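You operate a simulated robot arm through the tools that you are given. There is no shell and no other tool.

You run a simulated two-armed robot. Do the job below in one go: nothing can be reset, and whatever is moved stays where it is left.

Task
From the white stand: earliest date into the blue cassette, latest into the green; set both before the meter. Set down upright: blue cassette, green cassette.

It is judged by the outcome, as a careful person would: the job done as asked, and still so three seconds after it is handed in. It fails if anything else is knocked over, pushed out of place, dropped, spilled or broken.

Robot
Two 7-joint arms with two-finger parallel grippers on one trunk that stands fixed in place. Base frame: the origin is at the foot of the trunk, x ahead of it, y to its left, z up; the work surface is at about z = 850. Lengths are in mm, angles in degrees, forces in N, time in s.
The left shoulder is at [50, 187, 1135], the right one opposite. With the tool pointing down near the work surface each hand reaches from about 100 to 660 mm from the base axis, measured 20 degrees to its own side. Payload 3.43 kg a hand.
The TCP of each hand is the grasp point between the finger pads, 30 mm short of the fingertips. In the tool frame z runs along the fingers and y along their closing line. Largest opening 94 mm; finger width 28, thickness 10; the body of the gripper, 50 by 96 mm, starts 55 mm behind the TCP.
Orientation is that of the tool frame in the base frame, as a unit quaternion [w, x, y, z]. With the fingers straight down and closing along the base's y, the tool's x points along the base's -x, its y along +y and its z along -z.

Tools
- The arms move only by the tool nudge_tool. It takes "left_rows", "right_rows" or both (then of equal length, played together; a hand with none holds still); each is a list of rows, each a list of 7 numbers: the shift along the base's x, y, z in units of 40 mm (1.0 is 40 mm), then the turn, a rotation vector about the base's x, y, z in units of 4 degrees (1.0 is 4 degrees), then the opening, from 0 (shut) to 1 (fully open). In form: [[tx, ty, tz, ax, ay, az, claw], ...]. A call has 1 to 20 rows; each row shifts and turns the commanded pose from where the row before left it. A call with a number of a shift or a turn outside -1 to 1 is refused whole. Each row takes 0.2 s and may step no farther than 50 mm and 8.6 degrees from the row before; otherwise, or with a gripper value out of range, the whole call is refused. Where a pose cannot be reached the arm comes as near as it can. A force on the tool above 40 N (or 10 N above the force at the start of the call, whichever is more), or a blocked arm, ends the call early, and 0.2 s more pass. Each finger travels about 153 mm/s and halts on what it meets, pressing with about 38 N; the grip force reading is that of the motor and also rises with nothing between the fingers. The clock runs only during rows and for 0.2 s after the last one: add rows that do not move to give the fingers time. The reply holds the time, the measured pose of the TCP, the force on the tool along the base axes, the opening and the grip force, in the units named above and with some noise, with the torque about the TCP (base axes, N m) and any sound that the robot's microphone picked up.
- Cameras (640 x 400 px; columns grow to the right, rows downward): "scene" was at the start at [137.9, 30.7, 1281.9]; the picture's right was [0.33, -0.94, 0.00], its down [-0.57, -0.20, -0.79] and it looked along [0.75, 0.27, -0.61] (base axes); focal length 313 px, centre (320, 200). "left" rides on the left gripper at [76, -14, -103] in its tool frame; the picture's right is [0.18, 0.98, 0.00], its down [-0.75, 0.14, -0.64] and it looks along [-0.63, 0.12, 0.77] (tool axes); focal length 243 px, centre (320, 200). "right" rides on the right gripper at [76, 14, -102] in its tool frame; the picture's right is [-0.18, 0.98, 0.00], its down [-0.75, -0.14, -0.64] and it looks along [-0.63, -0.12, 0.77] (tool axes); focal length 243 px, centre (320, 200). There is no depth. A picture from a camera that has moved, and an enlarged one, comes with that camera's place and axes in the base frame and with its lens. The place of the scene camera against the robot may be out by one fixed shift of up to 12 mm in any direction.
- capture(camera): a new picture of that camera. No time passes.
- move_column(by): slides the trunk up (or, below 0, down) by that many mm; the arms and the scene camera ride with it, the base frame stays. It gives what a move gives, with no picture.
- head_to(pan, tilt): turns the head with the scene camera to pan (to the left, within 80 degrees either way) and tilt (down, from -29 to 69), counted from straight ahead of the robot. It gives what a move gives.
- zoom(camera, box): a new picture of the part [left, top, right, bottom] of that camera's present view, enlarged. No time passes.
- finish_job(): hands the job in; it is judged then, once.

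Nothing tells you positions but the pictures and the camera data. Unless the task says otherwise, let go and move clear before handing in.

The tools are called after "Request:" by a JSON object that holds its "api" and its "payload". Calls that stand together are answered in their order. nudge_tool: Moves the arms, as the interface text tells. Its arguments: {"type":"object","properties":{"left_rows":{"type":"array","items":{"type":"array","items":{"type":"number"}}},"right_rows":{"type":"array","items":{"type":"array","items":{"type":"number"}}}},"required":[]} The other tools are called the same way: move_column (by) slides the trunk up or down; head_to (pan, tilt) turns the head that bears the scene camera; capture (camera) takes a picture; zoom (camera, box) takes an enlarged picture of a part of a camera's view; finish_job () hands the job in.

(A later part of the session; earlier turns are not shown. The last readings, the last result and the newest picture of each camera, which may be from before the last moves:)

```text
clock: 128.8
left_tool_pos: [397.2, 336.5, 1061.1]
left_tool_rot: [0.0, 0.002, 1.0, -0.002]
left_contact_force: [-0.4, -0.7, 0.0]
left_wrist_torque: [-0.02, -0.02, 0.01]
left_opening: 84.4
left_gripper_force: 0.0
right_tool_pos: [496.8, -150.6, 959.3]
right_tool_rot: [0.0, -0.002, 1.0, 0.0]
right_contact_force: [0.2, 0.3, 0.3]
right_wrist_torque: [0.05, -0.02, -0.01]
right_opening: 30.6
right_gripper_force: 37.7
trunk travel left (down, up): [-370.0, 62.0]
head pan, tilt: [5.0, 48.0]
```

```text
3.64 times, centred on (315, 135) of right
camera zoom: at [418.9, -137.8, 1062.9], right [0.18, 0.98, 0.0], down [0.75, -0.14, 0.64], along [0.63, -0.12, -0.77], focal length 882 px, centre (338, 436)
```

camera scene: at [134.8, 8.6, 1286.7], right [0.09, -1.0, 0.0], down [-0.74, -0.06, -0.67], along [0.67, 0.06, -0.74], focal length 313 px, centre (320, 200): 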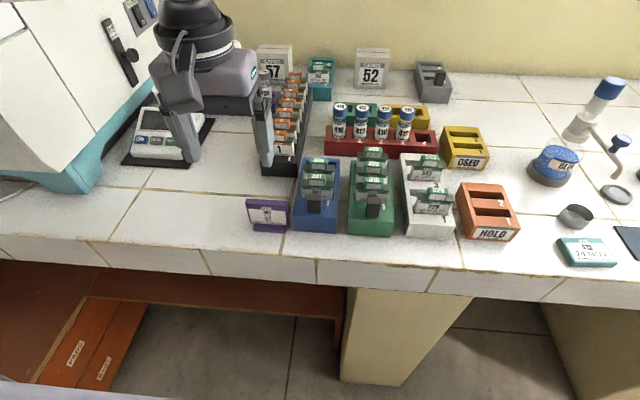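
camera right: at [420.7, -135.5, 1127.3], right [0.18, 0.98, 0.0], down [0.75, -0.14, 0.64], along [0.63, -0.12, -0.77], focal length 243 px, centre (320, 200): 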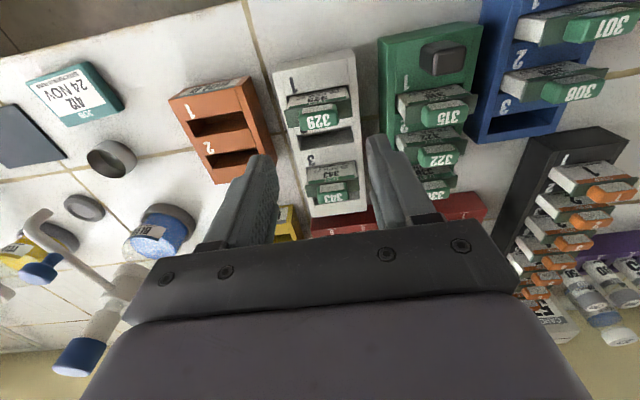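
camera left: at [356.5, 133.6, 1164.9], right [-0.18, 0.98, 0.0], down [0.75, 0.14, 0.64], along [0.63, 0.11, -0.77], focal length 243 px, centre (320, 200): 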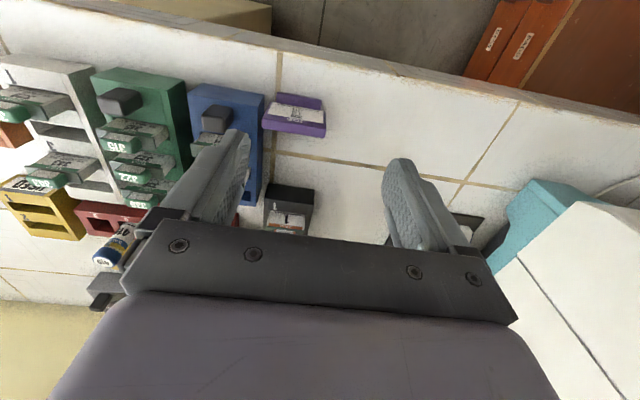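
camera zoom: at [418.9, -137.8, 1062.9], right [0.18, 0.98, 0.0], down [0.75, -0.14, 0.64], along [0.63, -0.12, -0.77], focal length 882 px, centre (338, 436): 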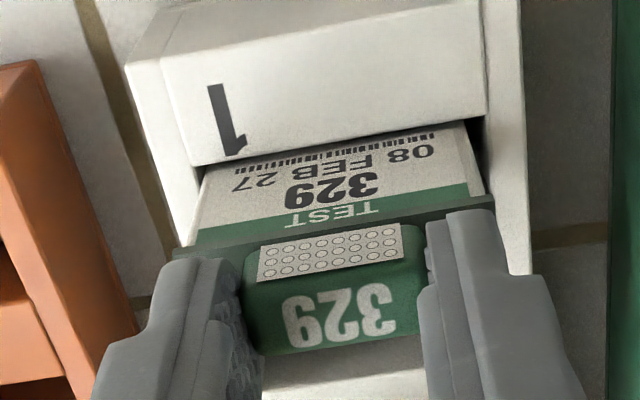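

329's tab is gripped (30.6 mm, 38 N). Lifting it straight out.

Request:
{"api": "nudge_tool", "payload": {"right_rows": [[0, 0, 0.2, 0, 0, 0, 0], [0, 0, 0.3, 0, 0, 0, 0], [0, 0, 0.4, 0, 0, 0, 0], [0, 0, 0.5, 0, 0, 0, 0], [0, 0, 0.6, 0, 0, 0, 0], [0, 0, 0.6, 0, 0, 0, 0], [0, 0, 0, 0, 0, 0, 0], [0, 0, 0, 0, 0, 0, 0]]}}

Request:
{"api": "capture", "payload": {"camera": "right"}}

Request:
{"api": "zoom", "payload": {"camera": "scene", "box": [260, 60, 500, 260]}}

Request:
{"api": "zoom", "payload": {"camera": "right", "box": [230, 80, 400, 190]}}

```text
clock: 130.7
left_tool_pos: [397.2, 336.0, 1061.5]
left_tool_rot: [0.0, 0.001, 1.0, -0.001]
left_contact_force: [0.3, -0.4, 0.1]
left_wrist_torque: [0.01, 0.03, -0.01]
left_opening: 84.7
left_gripper_force: 0.0
right_tool_pos: [496.2, -152.1, 1064.4]
right_tool_rot: [0.0, -0.003, 1.0, 0.0]
right_contact_force: [-0.4, 0.8, 0.2]
right_wrist_torque: [0.0, -0.02, 0.01]
right_opening: 30.7
right_gripper_force: 38.3
trunk travel left (down, up): [-370.0, 62.0]
head pan, tilt: [5.0, 48.0]
```

```text
taken
camera right: at [419.1, -138.0, 1167.2], right [0.18, 0.98, 0.0], down [0.75, -0.14, 0.64], along [0.63, -0.12, -0.77], focal length 243 px, centre (320, 200)
```

right: 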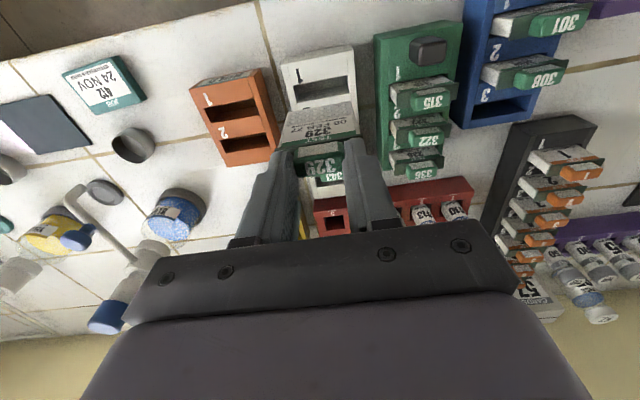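

```text
2.00 times, centred on (380, 160) of scene
camera zoom: at [134.8, 8.7, 1286.7], right [0.09, -1.0, 0.0], down [-0.74, -0.06, -0.67], along [0.67, 0.06, -0.74], focal length 625 px, centre (200, 280)
```

zoom: 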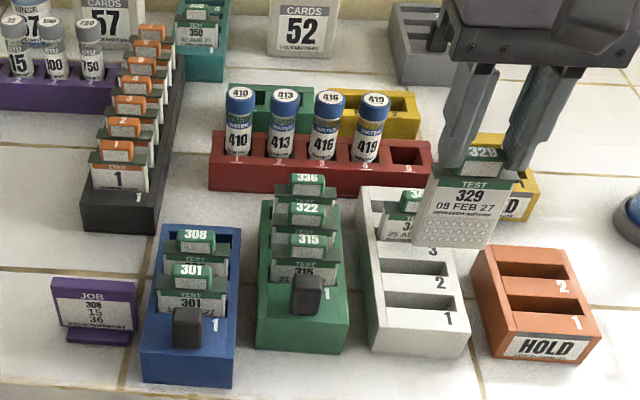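

```text
3.64 times, centred on (315, 135) of right
camera zoom: at [419.1, -138.0, 1167.2], right [0.18, 0.98, 0.0], down [0.75, -0.14, 0.64], along [0.63, -0.12, -0.77], focal length 882 px, centre (338, 436)
```

zoom: 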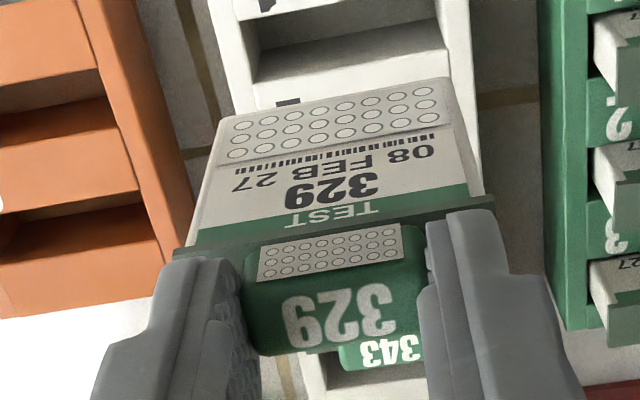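

329 (08 FEB 27) is out and clear. Carrying it over to blue slot 3.

Request:
{"api": "nudge_tool", "payload": {"right_rows": [[0.1, 0.6, 0, 0, 0, 0, 0], [0.25, 0.9, 0, 0, 0, 0, 0], [0.25, 0.9, 0, 0, 0, 0, 0], [0.25, 0.9, 0, 0, 0, 0, 0], [0.25, 0.9, 0, 0, 0, 0, 0], [0.22, 0.62, 0, 0, 0, 0, 0], [0, 0, 0, 0, 0, 0, 0], [0, 0, 0, 0, 0, 0, 0]]}}

Request:
{"api": "capture", "payload": {"camera": "right"}}

Request:
{"api": "zoom", "payload": {"camera": "right", "box": [250, 50, 390, 145]}}

```text
clock: 132.4
left_tool_pos: [396.6, 335.5, 1059.7]
left_tool_rot: [0.0, 0.001, 1.0, 0.0]
left_contact_force: [-0.1, 0.2, 0.1]
left_wrist_torque: [0.0, 0.02, 0.01]
left_opening: 84.8
left_gripper_force: 0.0
right_tool_pos: [559.2, 20.8, 1065.9]
right_tool_rot: [-0.001, 0.019, 1.0, 0.004]
right_contact_force: [0.6, -0.3, -0.5]
right_wrist_torque: [-0.01, -0.01, -0.01]
right_opening: 30.6
right_gripper_force: 38.5
trunk travel left (down, up): [-370.0, 62.0]
head pan, tilt: [5.0, 48.0]
```

```text
taken
camera right: at [484.3, 36.2, 1170.0], right [0.22, 0.98, 0.01], down [0.75, -0.17, 0.64], along [0.62, -0.14, -0.77], focal length 243 px, centre (320, 200)
```

right: 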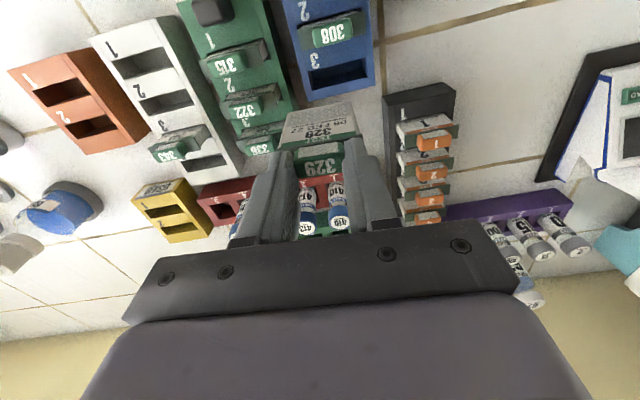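

```text
4.21 times, centred on (320, 98) of right
camera zoom: at [484.3, 36.2, 1170.0], right [0.22, 0.98, 0.01], down [0.75, -0.17, 0.64], along [0.62, -0.14, -0.77], focal length 1022 px, centre (320, 632)
```

zoom: 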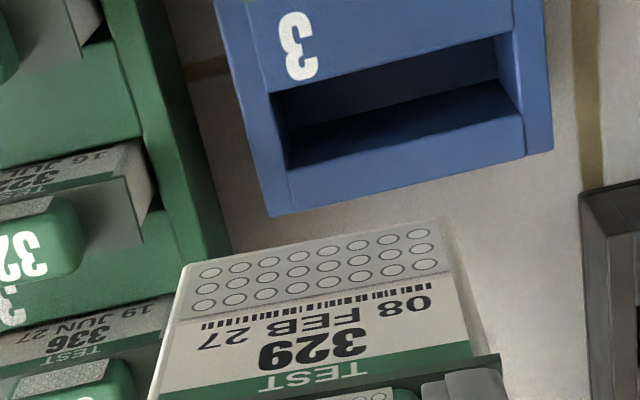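

The hand is at its reach limit at this height with the trunk low. I'll raise the trunk 60 mm and lower the hand by the same amount to get better reach.

Request:
{"api": "nudge_tool", "payload": {"right_rows": [[-0.3, -0.3, 0, 0, 0, 0, 0], [-0.3, -0.3, 0, 0, 0, 0, 0], [0, 0, 0, 0, 0, 0, 0]]}}

Request:
{"api": "move_column", "payload": {"by": 60}}

Request:
{"api": "nudge_tool", "payload": {"right_rows": [[0, 0, -0.5, 0, 0, 0, 0], [0, 0, -0.5, 0, 0, 0, 0], [0, 0, -0.5, 0, 0, 0, 0], [0, 0, 0, 0, 0, 0, 0]]}}

```text
clock: 133.2
left_tool_pos: [397.2, 336.3, 1062.3]
left_tool_rot: [0.0, 0.002, 1.0, -0.001]
left_contact_force: [-0.3, 0.1, 0.3]
left_wrist_torque: [0.03, -0.02, -0.03]
left_opening: 84.5
left_gripper_force: 0.1
right_tool_pos: [524.5, 17.9, 1065.0]
right_tool_rot: [0.0, -0.003, 1.0, 0.0]
right_contact_force: [0.1, 0.1, -0.3]
right_wrist_torque: [-0.01, -0.02, -0.03]
right_opening: 30.7
right_gripper_force: 38.2
trunk travel left (down, up): [-370.0, 62.0]
head pan, tilt: [5.0, 48.0]
```

```text
clock: 134.2
left_tool_pos: [395.9, 336.9, 1119.7]
left_tool_rot: [0.0, 0.002, 1.0, -0.001]
left_contact_force: [-0.3, 0.2, 0.3]
left_wrist_torque: [-0.01, -0.01, 0.0]
left_opening: 84.7
left_gripper_force: 0.0
right_tool_pos: [524.8, 16.5, 1123.5]
right_tool_rot: [0.0, -0.003, 1.0, 0.0]
right_contact_force: [-0.1, 0.0, 0.5]
right_wrist_torque: [0.02, 0.0, 0.02]
right_opening: 30.9
right_gripper_force: 37.9
trunk travel left (down, up): [-430.0, 2.0]
head pan, tilt: [5.0, 48.0]
```

```text
clock: 135.2
left_tool_pos: [397.6, 336.7, 1121.2]
left_tool_rot: [0.0, 0.002, 1.0, -0.001]
left_contact_force: [0.7, 0.1, -0.5]
left_wrist_torque: [0.01, 0.01, 0.01]
left_opening: 84.5
left_gripper_force: 0.0
right_tool_pos: [524.1, 16.0, 1063.5]
right_tool_rot: [0.001, -0.003, 1.0, 0.0]
right_contact_force: [0.8, -0.1, 0.1]
right_wrist_torque: [-0.02, -0.01, 0.02]
right_opening: 30.5
right_gripper_force: 38.6
trunk travel left (down, up): [-430.0, 2.0]
head pan, tilt: [5.0, 48.0]
```

Request:
{"api": "nudge_tool", "payload": {"right_rows": [[0.31, 0.31, 0, 0, 0, 0, 0], [0.31, 0.31, 0, 0, 0, 0, 0], [0, 0, 0, 0, 0, 0, 0], [0, 0, 0, 0, 0, 0, 0]]}}

Request:
{"api": "zoom", "payload": {"camera": "right", "box": [250, 50, 390, 145]}}

```text
clock: 136.2
left_tool_pos: [396.1, 335.6, 1121.1]
left_tool_rot: [0.0, 0.002, 1.0, -0.001]
left_contact_force: [-0.9, -0.5, -0.5]
left_wrist_torque: [-0.02, 0.02, -0.01]
left_opening: 84.8
left_gripper_force: 0.0
right_tool_pos: [548.8, 41.4, 1064.1]
right_tool_rot: [0.0, -0.003, 1.0, -0.001]
right_contact_force: [-0.4, 0.6, -0.2]
right_wrist_torque: [-0.02, -0.04, 0.05]
right_opening: 30.7
right_gripper_force: 38.8
trunk travel left (down, up): [-430.0, 2.0]
head pan, tilt: [5.0, 48.0]
```

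```text
4.21 times, centred on (320, 98) of right
camera zoom: at [472.8, 55.3, 1167.6], right [0.18, 0.98, 0.0], down [0.75, -0.14, 0.64], along [0.63, -0.12, -0.77], focal length 1022 px, centre (320, 632)
```

zoom: 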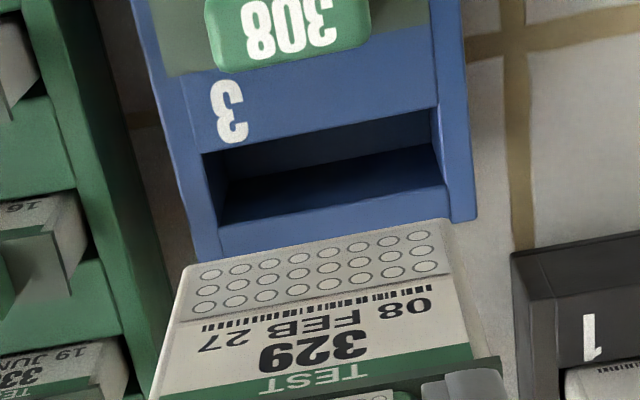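

Aligned over blue slot 3 apart from about 1 mm in x, which I'll correct while lowering.

Request:
{"api": "nudge_tool", "payload": {"right_rows": [[0.03, 0, -0.4, 0, 0, 0, 0], [0, 0, -0.5, 0, 0, 0, 0], [0, 0, -0.4, 0, 0, 0, 0], [0, 0, -0.3, 0, 0, 0, 0], [0, 0, 0, 0, 0, 0, 0], [0, 0, 0, 0, 0, 0, 0]]}}

Request:
{"api": "zoom", "payload": {"camera": "right", "box": [240, 60, 400, 160]}}

Request:
{"api": "zoom", "payload": {"camera": "scene", "box": [270, 120, 390, 220]}}

```text
clock: 137.7
left_tool_pos: [396.4, 337.7, 1120.6]
left_tool_rot: [0.0, 0.002, 1.0, -0.001]
left_contact_force: [0.1, -1.3, -0.7]
left_wrist_torque: [0.01, 0.01, 0.03]
left_opening: 84.4
left_gripper_force: 0.1
right_tool_pos: [550.7, 40.4, 1000.3]
right_tool_rot: [0.0, -0.002, 1.0, 0.0]
right_contact_force: [0.5, 0.4, -0.9]
right_wrist_torque: [0.03, -0.04, -0.02]
right_opening: 30.7
right_gripper_force: 37.9
trunk travel left (down, up): [-430.0, 2.0]
head pan, tilt: [5.0, 48.0]
```

```text
4.00 times, centred on (320, 110) of right
camera zoom: at [474.3, 53.3, 1103.0], right [0.18, 0.98, 0.0], down [0.75, -0.14, 0.64], along [0.63, -0.12, -0.77], focal length 970 px, centre (320, 560)
```

zoom: 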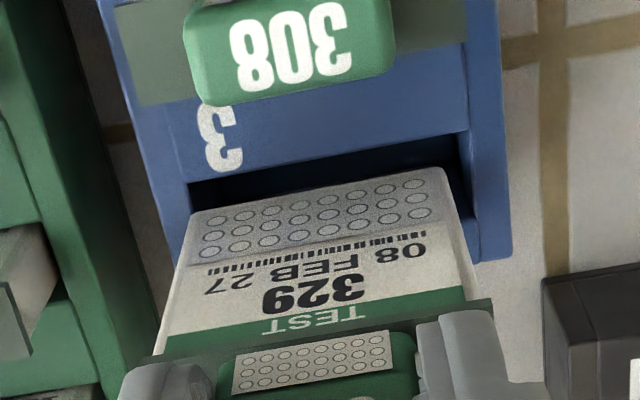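

```text
4.00 times, centred on (330, 170) of scene
camera zoom: at [134.8, 8.7, 1346.7], right [0.09, -1.0, 0.0], down [-0.74, -0.06, -0.67], along [0.67, 0.06, -0.74], focal length 1251 px, centre (280, 320)
```

zoom: 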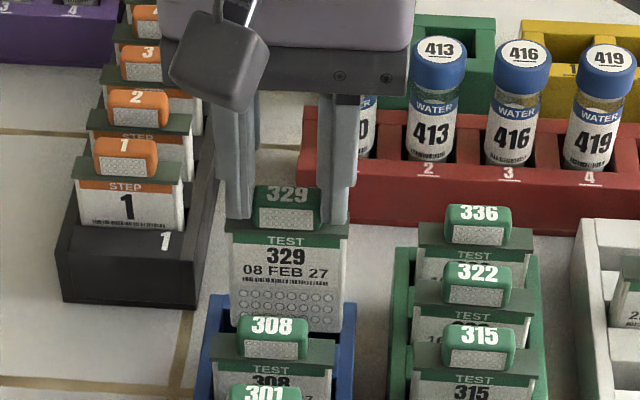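

Request:
{"api": "nudge_tool", "payload": {"right_rows": [[0, 0.025, -0.1, 0, 0, 0, 0], [0, 0, -0.15, 0, 0, 0, 0], [0, 0, -0.15, 0, 0, 0, 0], [0, 0, -0.15, 0, 0, 0, 0], [0, 0, 0, 0, 0, 0, 0]]}}

Request:
{"api": "zoom", "payload": {"camera": "right", "box": [240, 60, 400, 160]}}

```text
clock: 138.5
left_tool_pos: [394.3, 336.7, 1121.3]
left_tool_rot: [0.0, 0.001, 1.0, 0.0]
left_contact_force: [-0.5, -0.9, -0.2]
left_wrist_torque: [0.01, 0.04, 0.0]
left_opening: 84.5
left_gripper_force: 0.1
right_tool_pos: [551.6, 41.7, 992.6]
right_tool_rot: [0.006, -0.003, 1.0, 0.0]
right_contact_force: [-5.2, -2.2, 17.7]
right_wrist_torque: [-0.18, 0.39, -0.01]
right_opening: 30.7
right_gripper_force: 37.9
trunk travel left (down, up): [-430.0, 2.0]
head pan, tilt: [5.0, 48.0]
stopped in row 4 (right hand): the force on the tool passed its limit at 49 N (the readings are from after the stop); the commanded pose is now the measured one
```

```text
4.00 times, centred on (320, 110) of right
camera zoom: at [474.1, 54.9, 1094.7], right [0.18, 0.98, 0.0], down [0.75, -0.14, 0.65], along [0.64, -0.11, -0.76], focal length 970 px, centre (320, 560)
```

zoom: 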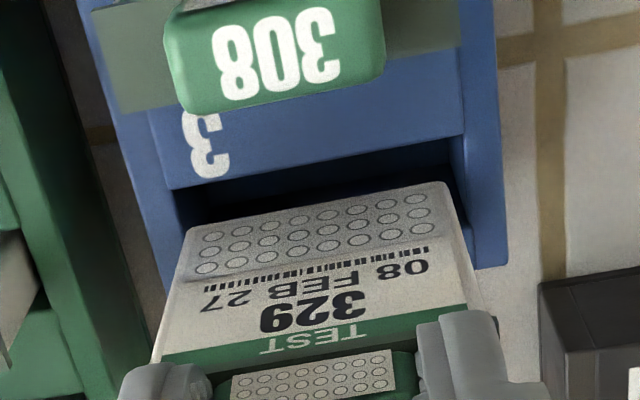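

The card touched the slot's rear edge, so it is about 2–3 mm too far back. I'll lift off, level the hand, and check whether the card shifted in the grip.

Request:
{"api": "nudge_tool", "payload": {"right_rows": [[0, 0, 0.2, 0, 0, 0, 0], [0, 0, 0.2, 0, 0.17, 0, 0], [0, 0, 0, 0, 0, 0, 0], [0, 0, 0, 0, 0, 0, 0]]}}

Request:
{"api": "zoom", "payload": {"camera": "right", "box": [240, 60, 400, 160]}}

Request:
{"api": "zoom", "payload": {"camera": "scene", "box": [260, 110, 400, 230]}}

```text
clock: 139.5
left_tool_pos: [397.3, 337.2, 1122.0]
left_tool_rot: [0.0, 0.002, 1.0, -0.001]
left_contact_force: [0.4, 0.0, -0.6]
left_wrist_torque: [0.02, 0.0, 0.0]
left_opening: 84.8
left_gripper_force: 0.2
right_tool_pos: [552.9, 42.6, 1006.1]
right_tool_rot: [-0.003, -0.003, 1.0, 0.0]
right_contact_force: [-0.3, -0.1, -0.5]
right_wrist_torque: [0.03, -0.01, -0.01]
right_opening: 30.6
right_gripper_force: 37.8
trunk travel left (down, up): [-430.0, 2.0]
head pan, tilt: [5.0, 48.0]
```

```text
4.00 times, centred on (320, 110) of right
camera zoom: at [477.6, 55.1, 1109.6], right [0.18, 0.98, 0.0], down [0.76, -0.14, 0.64], along [0.63, -0.11, -0.77], focal length 970 px, centre (320, 560)
```

zoom: 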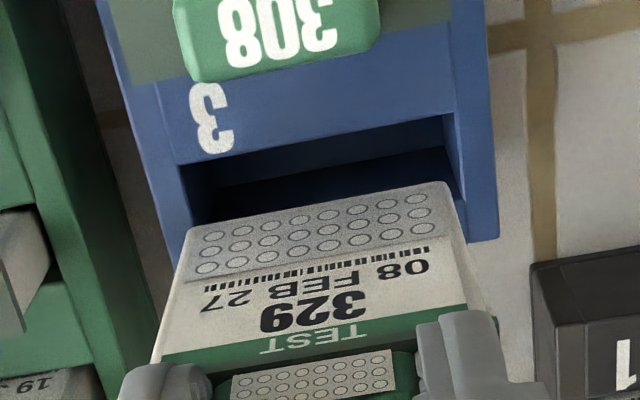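

```text
3.33 times, centred on (330, 170) of scene
camera zoom: at [134.8, 8.7, 1346.7], right [0.09, -1.0, 0.0], down [-0.74, -0.06, -0.67], along [0.67, 0.06, -0.74], focal length 1042 px, centre (287, 300)
```

zoom: 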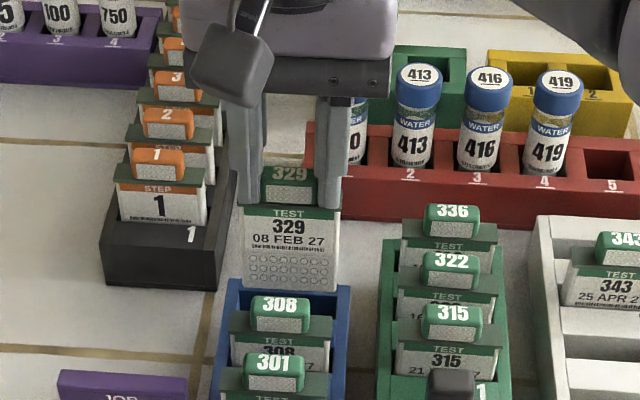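

The card slid up a few millimetres in the grip but stayed straight. Shifting about 5 mm back toward the robot and levelling, then rechecking.

Request:
{"api": "nudge_tool", "payload": {"right_rows": [[-0.125, 0, 0, 0, -0.086, 0, 0], [0, 0, -0.12, 0, 0, 0, 0], [0, 0, 0, 0, 0, 0, 0], [0, 0, 0, 0, 0, 0, 0]]}}

Request:
{"api": "zoom", "payload": {"camera": "right", "box": [240, 60, 400, 160]}}

```text
clock: 140.5
left_tool_pos: [397.3, 335.7, 1121.0]
left_tool_rot: [0.0, 0.001, 1.0, -0.001]
left_contact_force: [0.3, -0.3, -0.2]
left_wrist_torque: [0.02, 0.0, -0.02]
left_opening: 84.9
left_gripper_force: 0.1
right_tool_pos: [546.4, 41.0, 1000.5]
right_tool_rot: [0.001, -0.002, 1.0, -0.001]
right_contact_force: [0.2, -0.9, -0.3]
right_wrist_torque: [0.02, 0.0, 0.01]
right_opening: 30.5
right_gripper_force: 38.2
trunk travel left (down, up): [-430.0, 2.0]
head pan, tilt: [5.0, 48.0]
```

```text
4.00 times, centred on (320, 110) of right
camera zoom: at [471.4, 54.5, 1103.7], right [0.18, 0.98, 0.0], down [0.75, -0.14, 0.64], along [0.63, -0.12, -0.77], focal length 970 px, centre (320, 560)
```

zoom: 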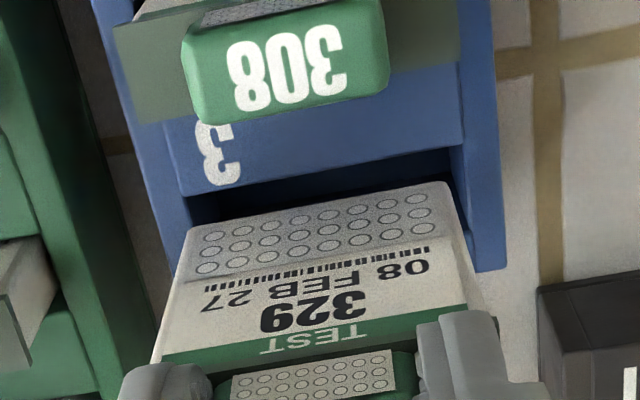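

Request:
{"api": "nudge_tool", "payload": {"right_rows": [[0, 0, -0.12, 0, 0, 0, 0], [0, 0, -0.12, 0, 0, 0, 0], [0, 0, -0.08, 0, 0, 0, 0], [0, 0, -0.08, 0, 0, 0, 0], [0, 0, 0, 0, 0, 0, 0]]}}

Request:
{"api": "zoom", "payload": {"camera": "right", "box": [240, 60, 400, 160]}}

```text
clock: 141.7
left_tool_pos: [396.2, 337.0, 1120.5]
left_tool_rot: [0.0, 0.002, 1.0, -0.001]
left_contact_force: [0.7, 0.4, -0.2]
left_wrist_torque: [0.02, 0.03, 0.0]
left_opening: 84.4
left_gripper_force: 0.1
right_tool_pos: [547.1, 42.2, 984.4]
right_tool_rot: [0.001, -0.004, 1.0, 0.0]
right_contact_force: [-0.2, 1.0, -0.4]
right_wrist_torque: [-0.01, 0.0, -0.04]
right_opening: 30.7
right_gripper_force: 37.9
trunk travel left (down, up): [-430.0, 2.0]
head pan, tilt: [5.0, 48.0]
```

```text
4.00 times, centred on (320, 110) of right
camera zoom: at [470.1, 55.4, 1086.5], right [0.18, 0.98, 0.0], down [0.75, -0.14, 0.64], along [0.63, -0.11, -0.77], focal length 970 px, centre (320, 560)
```

zoom: 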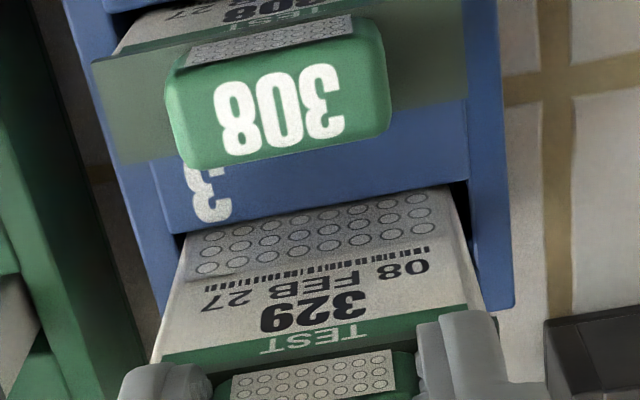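

The card is now inside the slot with no contact force. Continuing down gently.

Request:
{"api": "nudge_tool", "payload": {"right_rows": [[0, 0, -0.12, 0, 0, 0, 0], [0, 0, -0.12, 0, 0, 0, 0], [0, 0, -0.12, 0, 0, 0, 0], [0, 0, -0.12, 0, 0, 0, 0], [0, 0, 0, 0, 0, 0, 0]]}}

Request:
{"api": "zoom", "payload": {"camera": "right", "box": [240, 60, 400, 160]}}

Request:
{"api": "zoom", "payload": {"camera": "scene", "box": [260, 110, 400, 230]}}

```text
clock: 142.9
left_tool_pos: [395.7, 336.3, 1121.2]
left_tool_rot: [-0.001, 0.002, 1.0, -0.001]
left_contact_force: [-0.1, -0.5, 0.5]
left_wrist_torque: [0.02, -0.01, -0.02]
left_opening: 84.7
left_gripper_force: 0.2
right_tool_pos: [547.5, 40.7, 965.0]
right_tool_rot: [0.001, -0.003, 1.0, 0.0]
right_contact_force: [0.5, 0.7, -0.6]
right_wrist_torque: [0.01, 0.01, 0.01]
right_opening: 30.7
right_gripper_force: 38.1
trunk travel left (down, up): [-430.0, 2.0]
head pan, tilt: [5.0, 48.0]
```

```text
4.00 times, centred on (320, 110) of right
camera zoom: at [470.4, 54.3, 1067.8], right [0.18, 0.98, 0.0], down [0.75, -0.14, 0.64], along [0.63, -0.12, -0.77], focal length 970 px, centre (320, 560)
```

zoom: 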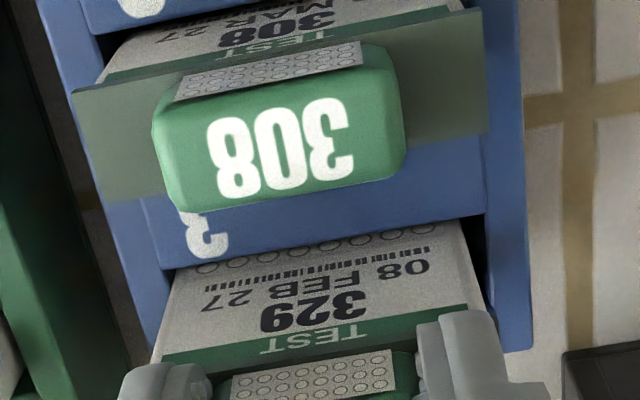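

```text
3.33 times, centred on (330, 170) of scene
camera zoom: at [134.8, 8.7, 1346.7], right [0.09, -1.0, 0.0], down [-0.74, -0.06, -0.67], along [0.67, 0.06, -0.74], focal length 1042 px, centre (287, 300)
```

zoom: 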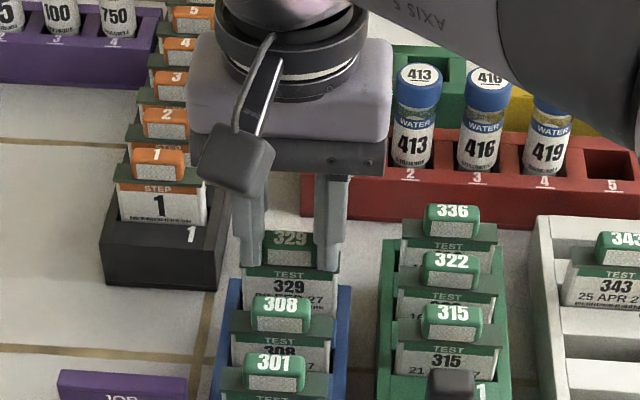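

Request:
{"api": "nudge_tool", "payload": {"right_rows": [[0, 0, -0.08, 0, 0, 0, 0], [0, 0, -0.06, 0, 0, 0, 0], [0, 0, -0.05, 0, 0, 0, 0], [0, 0, 0, 0, 0, 0, 0]]}}

```text
clock: 143.9
left_tool_pos: [396.8, 337.0, 1119.9]
left_tool_rot: [-0.001, 0.002, 1.0, -0.001]
left_contact_force: [0.0, -0.5, 0.3]
left_wrist_torque: [0.02, 0.0, 0.0]
left_opening: 84.4
left_gripper_force: 0.1
right_tool_pos: [547.5, 40.9, 958.4]
right_tool_rot: [0.001, -0.003, 1.0, 0.0]
right_contact_force: [0.3, -0.8, 0.0]
right_wrist_torque: [-0.01, -0.01, -0.02]
right_opening: 30.6
right_gripper_force: 38.0
trunk travel left (down, up): [-430.0, 2.0]
head pan, tilt: [5.0, 48.0]
```

Request:
{"api": "nudge_tool", "payload": {"right_rows": [[0, 0, -0.04, 0, 0, 0, 0], [0, 0, -0.04, 0, 0, 0, 0], [0, 0, 0, 0, 0, 0, 0]]}}

Request:
{"api": "zoom", "payload": {"camera": "right", "box": [240, 60, 400, 160]}}

```text
clock: 144.7
left_tool_pos: [396.3, 336.3, 1120.4]
left_tool_rot: [0.0, 0.001, 1.0, 0.0]
left_contact_force: [0.8, -0.1, 0.8]
left_wrist_torque: [0.02, -0.02, 0.0]
left_opening: 84.6
left_gripper_force: 0.1
right_tool_pos: [546.0, 43.4, 956.8]
right_tool_rot: [0.001, -0.003, 1.0, 0.0]
right_contact_force: [-0.3, 0.4, -1.0]
right_wrist_torque: [0.01, 0.0, 0.02]
right_opening: 30.5
right_gripper_force: 38.0
trunk travel left (down, up): [-430.0, 2.0]
head pan, tilt: [5.0, 48.0]
```

```text
4.00 times, centred on (320, 110) of right
camera zoom: at [471.2, 56.4, 1057.9], right [0.18, 0.98, 0.0], down [0.75, -0.14, 0.64], along [0.63, -0.11, -0.77], focal length 970 px, centre (320, 560)
```

zoom: 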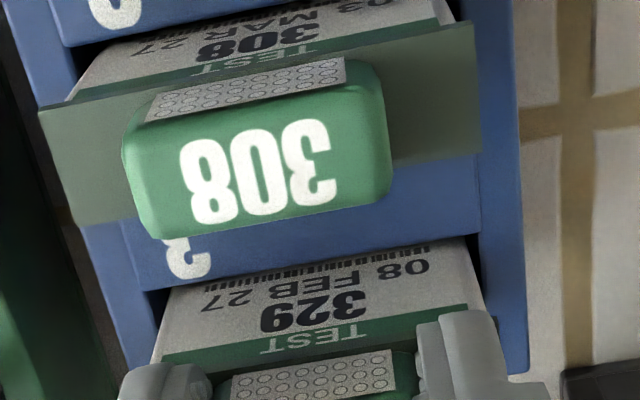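

Request:
{"api": "nudge_tool", "payload": {"right_rows": [[0, 0, -0.04, 0, 0, 0, 0], [0, 0, -0.03, 0, 0, 0, 0], [0, 0, 0, 0, 0, 0, 0]]}}

Request:
{"api": "nudge_tool", "payload": {"right_rows": [[0, 0, -0.03, 0, 0, 0, 0], [0, 0, 0, 0, 0, 0, 0]]}}

```text
clock: 145.5
left_tool_pos: [395.7, 336.8, 1121.8]
left_tool_rot: [0.0, 0.002, 1.0, -0.001]
left_contact_force: [0.5, 0.4, -0.9]
left_wrist_torque: [-0.02, 0.01, -0.01]
left_opening: 84.5
left_gripper_force: 0.1
right_tool_pos: [545.8, 42.8, 952.7]
right_tool_rot: [0.001, -0.002, 1.0, 0.001]
right_contact_force: [0.5, 0.2, 9.7]
right_wrist_torque: [0.03, -0.02, 0.04]
right_opening: 30.5
right_gripper_force: 37.8
trunk travel left (down, up): [-430.0, 2.0]
head pan, tilt: [5.0, 48.0]
```

```text
clock: 146.1
left_tool_pos: [394.5, 337.4, 1122.2]
left_tool_rot: [0.0, 0.002, 1.0, 0.0]
left_contact_force: [0.2, -0.2, 0.0]
left_wrist_torque: [0.05, 0.01, -0.02]
left_opening: 84.4
left_gripper_force: 0.0
right_tool_pos: [546.1, 43.1, 952.5]
right_tool_rot: [0.003, -0.002, 1.0, 0.001]
right_contact_force: [2.7, 2.0, 21.5]
right_wrist_torque: [0.06, -0.17, 0.01]
right_opening: 30.5
right_gripper_force: 37.7
trunk travel left (down, up): [-430.0, 2.0]
head pan, tilt: [5.0, 48.0]
```

329 is seated (21 N contact at the expected depth). Easing off slightly, then releasing and rising.

Request:
{"api": "nudge_tool", "payload": {"right_rows": [[0, 0, 0.03, 0, 0, 0, 0], [0, 0, 0, 0, 0, 0, 0.45], [0, 0, 0, 0, 0, 0, 0.45], [0, 0, 0.2, 0, 0, 0, 0.45], [0, 0, 0.4, 0, 0, 0, 0.45], [0, 0, 0.7, 0, 0, 0, 0.45], [0, 0, 0.7, 0, 0, 0, 0.45], [0, 0, 0.5, 0, 0, 0, 0.45], [0, 0, 0, 0, 0, 0, 0.45]]}}

Request:
{"api": "zoom", "payload": {"camera": "right", "box": [230, 30, 410, 150]}}

Request:
{"api": "zoom", "payload": {"camera": "scene", "box": [240, 130, 480, 280]}}

```text
clock: 148.1
left_tool_pos: [395.8, 336.8, 1121.4]
left_tool_rot: [0.0, 0.002, 1.0, -0.001]
left_contact_force: [-0.3, 0.5, -0.2]
left_wrist_torque: [0.01, 0.02, 0.01]
left_opening: 84.5
left_gripper_force: 0.1
right_tool_pos: [548.8, 39.1, 1051.1]
right_tool_rot: [0.002, -0.002, 1.0, 0.0]
right_contact_force: [-0.8, -0.5, 0.2]
right_wrist_torque: [0.01, 0.04, 0.03]
right_opening: 42.1
right_gripper_force: 0.0
trunk travel left (down, up): [-430.0, 2.0]
head pan, tilt: [5.0, 48.0]
```

```text
3.33 times, centred on (320, 90) of right
camera zoom: at [471.9, 52.7, 1154.4], right [0.18, 0.98, 0.0], down [0.75, -0.14, 0.64], along [0.63, -0.11, -0.77], focal length 809 px, centre (320, 567)
```

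zoom: 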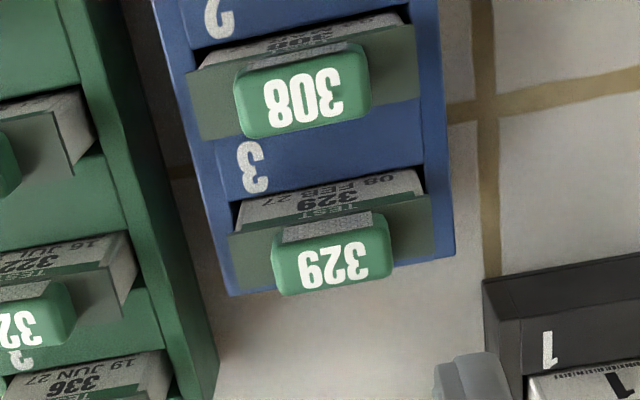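

```text
2.67 times, centred on (360, 205) of scene
camera zoom: at [134.9, 8.7, 1346.7], right [0.09, -1.0, 0.0], down [-0.74, -0.06, -0.67], along [0.67, 0.06, -0.74], focal length 834 px, centre (213, 187)
```

zoom: 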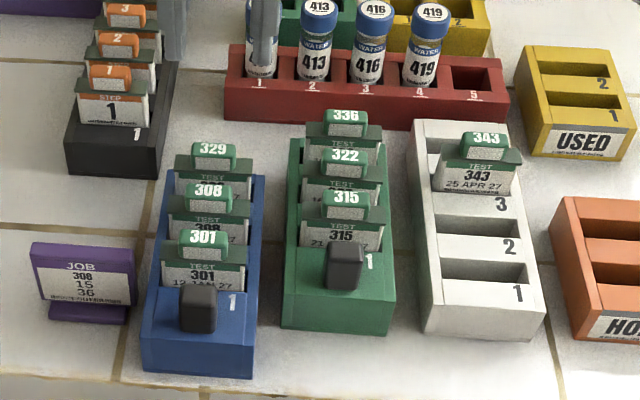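

Both cards are in: blue holds 301, 308, 329 and green holds 315, 322, 336. Now for transport I'll park the right hand on its side and repeat the loop that freed the left arm.

Request:
{"api": "nudge_tool", "payload": {"right_rows": [[-0.3, -0.9, 0.5, 0, 0, 0, 0.45], [-0.3, -1, 0.3, 0, 0, 0, 0.45], [-0.3, -1, 0, 0, 0, 0, 0.45], [-0.3, -1, 0, 0, 0, 0, 0.45], [-0.3, -1, 0, 0, 0, 0, 0.45], [-0.3, -1, 0, 0, 0, 0, 0.45], [-0.3, -1, 0, 0, 0, 0, 0.45], [-0.3, -1, 0, 0, 0, 0, 0.45], [-0.3, -1, 0, 0, 0, 0, 0.45], [-0.3, -1, 0, 0, 0, 0, 0.45], [0, -1, 0, 0, 0, 0, 0.45], [0, 0, 0, 0, 0, 0, 0.45]], "left_rows": [[-0.3, -0.9, -0.3, 0, 0, 0, 0.9], [-0.3, -0.9, -0.3, 0, 0, 0, 0.9], [-0.3, -0.9, -0.3, 0, 0, 0, 0.9], [-0.3, -0.9, -0.3, 0, 0, 0, 0.9], [-0.3, -0.9, -0.3, 0, 0, 0, 0.9], [-0.3, -0.7, 0, 0, 0, 0, 0.9], [0, 0, 0, 0, 0, 0, 0.9], [0, 0, 0, 0, 0, 0, 0.9], [0, 0, 0, 0, 0, 0, 0.9], [0, 0, 0, 0, 0, 0, 0.9], [0, 0, 0, 0, 0, 0, 0.9], [0, 0, 0, 0, 0, 0, 0.9]]}}

```text
clock: 150.7
left_tool_pos: [326.0, 127.6, 1063.9]
left_tool_rot: [-0.001, 0.002, 1.0, -0.001]
left_contact_force: [0.1, -0.2, 0.7]
left_wrist_torque: [-0.01, -0.01, -0.02]
left_opening: 84.4
left_gripper_force: 0.0
right_tool_pos: [429.5, -393.5, 1084.5]
right_tool_rot: [0.001, -0.003, 1.0, 0.0]
right_contact_force: [0.3, 0.3, 0.0]
right_wrist_torque: [-0.02, -0.02, 0.0]
right_opening: 42.3
right_gripper_force: 0.1
trunk travel left (down, up): [-430.0, 2.0]
head pan, tilt: [5.0, 48.0]
```

Request:
{"api": "nudge_tool", "payload": {"left_rows": [[0, 0.4, 0.9, 0, 0, 0, 0.6], [0, 0.2, 0.95, 0, 0, 0, 0.6], [0, 0, 0.95, 0, 0, 0, 0.6], [0, 0, 0.95, 0, 0, 0, 0.6], [0, 0, 0.95, 0, 0, 0, 0.6], [0, 0, 0.95, 0, 0, 0, 0.6], [-0.2, 0.95, 0, 0, 0, 0, 0.6], [-0.3, 0.95, 0, 0, 0, 0, 0.6], [-0.4, 0.95, 0, 0, 0, 0, 0.6], [-0.6, 0.9, 0, 0, 0, 0, 0.6], [-0.6, 0.9, 0, 0, 0, 0, 0.6], [-0.7, 0.9, 0, 0, 0, 0, 0.6], [-0.7, 0.9, 0, 0, 0, 0, 0.6], [-0.6, 0.8, 0, 0, 0, 0, 0.6], [0, 0, 0, 0, 0, 0, 0.6]]}}

Request:
{"api": "nudge_tool", "payload": {"left_rows": [[0, 0, -0.95, 0, 0, 0, 0.6], [0, 0, -0.95, 0, 0, 0, 0.6], [0, 0, -0.95, 0, 0, 0, 0.6], [0, 0, -0.95, 0, 0, 0, 0.6], [0, 0, -0.95, 0, 0, 0, 0.6], [0, 0, -0.95, 0, 0, 0, 0.6], [0, 0, -0.95, 0, 0, 0, 0.6], [0, 0, -0.95, 0, 0, 0, 0.6], [0, 0, -0.95, 0, 0, 0, 0.6], [0.6, -0.9, 0, 0, 0, 0, 0.6], [0.7, -0.9, 0, 0, 0, 0, 0.6], [0.7, -0.9, 0, 0, 0, 0, 0.6], [0.6, -0.9, 0, 0, 0, 0, 0.6], [0.6, -0.9, 0, 0, 0, 0, 0.6], [0.4, -0.9, 0, 0, 0, 0, 0.6], [0.3, -0.9, 0, 0, 0, 0, 0.6], [0, -0.9, 0, 0, 0, 0, 0.6], [0, -0.9, 0, 0, 0, 0, 0.6], [0, 0, 0, 0, 0, 0, 0.6]]}}

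```text
clock: 153.9
left_tool_pos: [164.9, 443.6, 1286.6]
left_tool_rot: [0.0, 0.002, 1.0, -0.001]
left_contact_force: [-0.4, 0.6, 0.4]
left_wrist_torque: [-0.03, -0.02, 0.01]
left_opening: 56.4
left_gripper_force: 0.0
right_tool_pos: [429.3, -393.7, 1085.3]
right_tool_rot: [0.001, -0.003, 1.0, 0.0]
right_contact_force: [0.1, -0.1, 0.0]
right_wrist_torque: [0.03, 0.0, 0.0]
right_opening: 42.3
right_gripper_force: 0.1
trunk travel left (down, up): [-430.0, 2.0]
head pan, tilt: [5.0, 48.0]
```

```text
clock: 157.9
left_tool_pos: [319.0, 120.1, 945.0]
left_tool_rot: [0.001, 0.002, 1.0, -0.001]
left_contact_force: [0.0, 0.1, 0.2]
left_wrist_torque: [0.04, -0.02, 0.0]
left_opening: 56.7
left_gripper_force: 0.0
right_tool_pos: [429.3, -393.6, 1084.9]
right_tool_rot: [0.0, -0.003, 1.0, 0.0]
right_contact_force: [0.4, -0.1, -0.8]
right_wrist_torque: [0.02, 0.01, 0.04]
right_opening: 42.6
right_gripper_force: 0.0
trunk travel left (down, up): [-430.0, 2.0]
head pan, tilt: [5.0, 48.0]
```

Request:
{"api": "nudge_tool", "payload": {"left_rows": [[0, -0.3, 0.9, 0, 0, 0, 0.9], [0, -0.3, 0.9, 0, 0, 0, 0.9], [0.3, -0.3, 0.6, 0, 0, 0, 0.9], [0.9, -0.3, 0, 0, 0, 0, 0.9], [0.9, -0.3, 0, 0, 0, 0, 0.9], [0.9, -0.2, 0, 0, 0, 0, 0.9], [0.9, -0.2, 0, 0, 0, 0, 0.9], [0.5, 0, 0, 0, 0, 0, 0.9], [0, 0, 0, 0, 0, 0, 0.9]]}}

Request:
{"api": "capture", "payload": {"camera": "scene"}}

Request:
{"api": "capture", "payload": {"camera": "left"}}

```text
clock: 159.9
left_tool_pos: [493.4, 42.1, 1038.5]
left_tool_rot: [0.0, 0.002, 1.0, -0.001]
left_contact_force: [-0.3, 0.0, -0.3]
left_wrist_torque: [0.0, -0.02, 0.0]
left_opening: 84.5
left_gripper_force: 0.1
right_tool_pos: [429.1, -393.3, 1084.9]
right_tool_rot: [0.002, -0.003, 1.0, 0.0]
right_contact_force: [-0.2, 0.1, -0.5]
right_wrist_torque: [0.0, 0.03, 0.03]
right_opening: 42.1
right_gripper_force: 0.0
trunk travel left (down, up): [-430.0, 2.0]
head pan, tilt: [5.0, 48.0]
```

```text
taken
camera scene: at [134.8, 8.7, 1346.7], right [0.09, -1.0, 0.0], down [-0.74, -0.06, -0.67], along [0.67, 0.06, -0.74], focal length 313 px, centre (320, 200)
```

scene: 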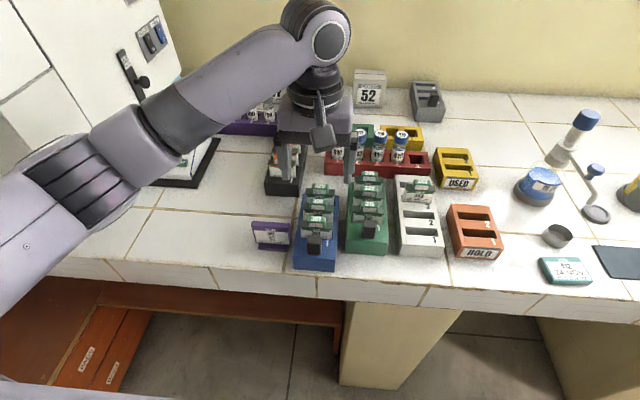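

```text
taken
camera left: at [416.7, 29.2, 1143.6], right [-0.18, 0.98, 0.0], down [0.75, 0.14, 0.64], along [0.63, 0.11, -0.77], focal length 243 px, centre (320, 200)
```

left: 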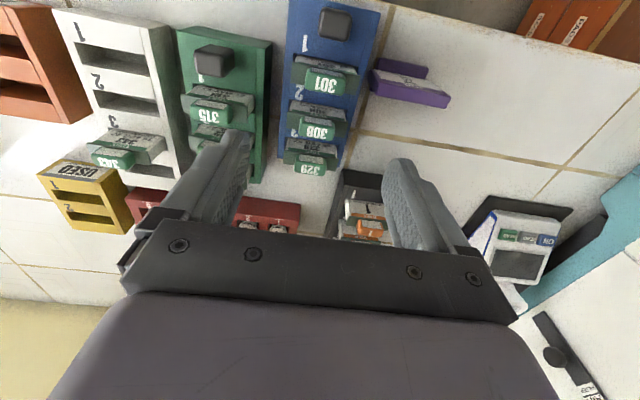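

The left arm is in the good posture above blue. Before carrying anything I'll measure the meter, its mat and the machine's corner with the left camera.

Request:
{"api": "zoom", "payload": {"camera": "left", "box": [440, 130, 640, 290]}}

Request:
{"api": "head_to", "payload": {"pan": 40, "tilt": 45}}

Request:
{"api": "capture", "payload": {"camera": "scene"}}

```text
2.50 times, centred on (540, 210) of left
camera zoom: at [416.7, 29.2, 1143.6], right [-0.18, 0.98, 0.0], down [0.75, 0.14, 0.64], along [0.63, 0.11, -0.77], focal length 606 px, centre (-230, 175)
```

zoom: 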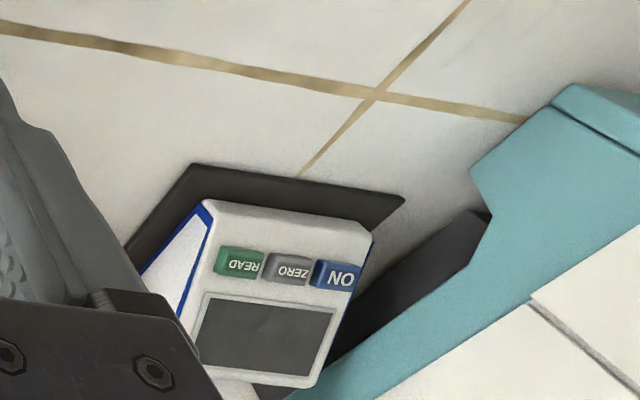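

```text
clock: 160.9
left_tool_pos: [492.1, 42.9, 1039.3]
left_tool_rot: [0.0, 0.002, 1.0, -0.002]
left_contact_force: [-0.2, -0.8, -0.3]
left_wrist_torque: [-0.03, 0.03, 0.01]
left_opening: 84.4
left_gripper_force: 0.1
right_tool_pos: [429.7, -393.7, 1083.8]
right_tool_rot: [0.001, -0.003, 1.0, 0.0]
right_contact_force: [0.5, -0.6, -0.2]
right_wrist_torque: [-0.01, 0.02, -0.03]
right_opening: 42.4
right_gripper_force: 0.1
trunk travel left (down, up): [-430.0, 2.0]
head pan, tilt: [40.0, 45.0]
```

```text
taken
camera scene: at [118.6, 54.0, 1350.9], right [0.64, -0.77, 0.0], down [-0.54, -0.45, -0.71], along [0.54, 0.45, -0.71], focal length 313 px, centre (320, 200)
```

scene: 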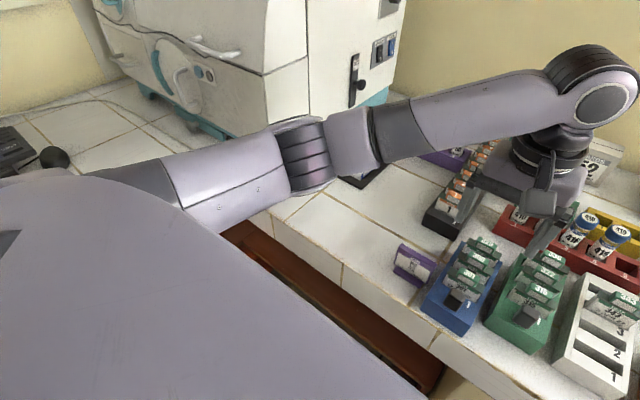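

The mat front edge is x≈596, y 325–477, meter centred near y≈400. I'll aim for one cassette centred near y=438 and the other near y=345, with fronts at x≈422. First I'll rehearse the left arm's reach there empty-handed.

Request:
{"api": "nudge_tool", "payload": {"left_rows": [[0, 0.95, 0, 0, 0, 0, 0.9], [0, 0.95, 0, 0, 0, 0, 0.9], [0, 0.95, 0, 0, 0, 0, 0.9], [0, 0.95, 0, 0, 0, 0, 0.9], [0, 0.95, 0, 0, 0, 0, 0.9], [0, 0.95, 0, 0, 0, 0, 0.9], [0, 0.95, 0, 0, 0, 0, 0.9], [0, 0.95, 0, 0, 0, 0, 0.9], [0, 0.95, 0, 0, 0, 0, 0.9], [0.1, 0.9, 0, 0, 0, 0, 0.9], [0.1, 0.4, 0, 0, 0, 0, 0.9], [0, 0, 0, 0, 0, 0, 0.9]]}}

Request:
{"api": "capture", "payload": {"camera": "left"}}

Request:
{"api": "capture", "payload": {"camera": "scene"}}

```text
clock: 163.5
left_tool_pos: [499.3, 435.0, 1041.2]
left_tool_rot: [-0.001, 0.003, 1.0, -0.001]
left_contact_force: [-4.1, -8.9, -2.8]
left_wrist_torque: [0.47, -0.31, 0.32]
left_opening: 78.9
left_gripper_force: 0.1
right_tool_pos: [429.7, -393.2, 1084.5]
right_tool_rot: [0.001, -0.003, 1.0, 0.001]
right_contact_force: [0.1, -0.6, -0.6]
right_wrist_torque: [0.0, -0.01, 0.01]
right_opening: 42.2
right_gripper_force: 0.0
trunk travel left (down, up): [-430.0, 2.0]
head pan, tilt: [40.0, 45.0]
```

```text
taken
camera left: at [422.9, 421.7, 1144.5], right [-0.18, 0.98, 0.0], down [0.76, 0.14, 0.64], along [0.63, 0.11, -0.77], focal length 243 px, centre (320, 200)
```

left: 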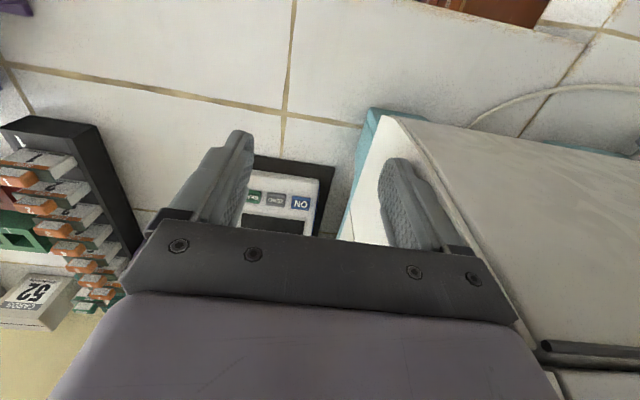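

```text
taken
camera scene: at [118.2, 53.1, 1351.0], right [0.64, -0.77, 0.0], down [-0.54, -0.45, -0.71], along [0.54, 0.46, -0.71], focal length 313 px, centre (320, 200)
```

scene: 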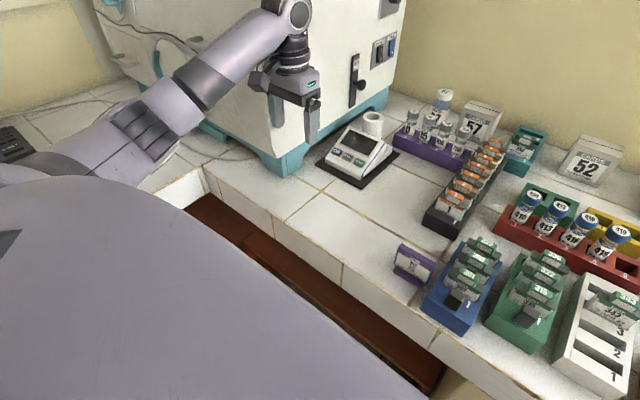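

The left finger brushed the machine's side (about 9 N), so I'm backing off right away.

Request:
{"api": "nudge_tool", "payload": {"left_rows": [[0, -0.5, 0, 0, 0, 0, 0.9], [0, -0.5, 0, 0, 0, 0, 0.9], [0, 0, 0, 0, 0, 0, 0.9]]}}

Request:
{"api": "capture", "payload": {"camera": "left"}}

Request:
{"api": "zoom", "payload": {"camera": "scene", "box": [200, 40, 440, 220]}}

```text
clock: 164.3
left_tool_pos: [498.1, 396.7, 1040.0]
left_tool_rot: [0.0, 0.002, 1.0, -0.001]
left_contact_force: [0.9, -0.5, -0.3]
left_wrist_torque: [0.01, -0.01, 0.0]
left_opening: 84.4
left_gripper_force: 0.0
right_tool_pos: [429.4, -392.7, 1085.2]
right_tool_rot: [0.001, -0.003, 1.0, 0.0]
right_contact_force: [-0.2, -0.5, -0.8]
right_wrist_torque: [0.03, 0.0, -0.01]
right_opening: 42.2
right_gripper_force: 0.1
trunk travel left (down, up): [-430.0, 2.0]
head pan, tilt: [40.0, 45.0]
```

```text
taken
camera left: at [421.2, 382.6, 1144.6], right [-0.18, 0.98, 0.0], down [0.75, 0.14, 0.64], along [0.63, 0.11, -0.77], focal length 243 px, centre (320, 200)
```

left: 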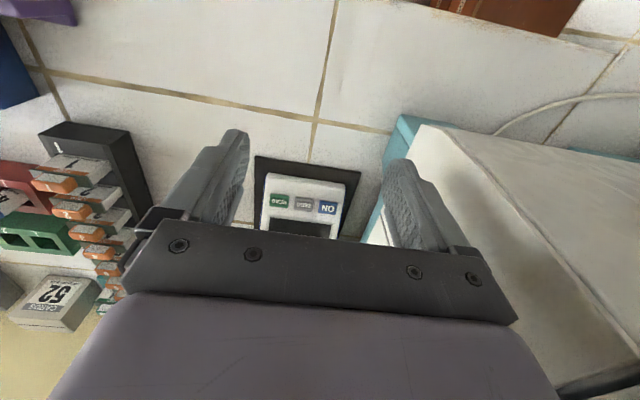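

```text
2.22 times, centred on (320, 130) of scene
camera zoom: at [118.6, 54.0, 1350.9], right [0.64, -0.77, 0.0], down [-0.54, -0.45, -0.71], along [0.54, 0.45, -0.71], focal length 695 px, centre (320, 356)
```

zoom: 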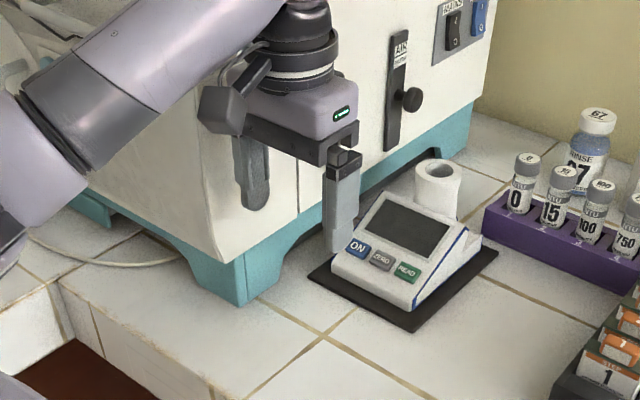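

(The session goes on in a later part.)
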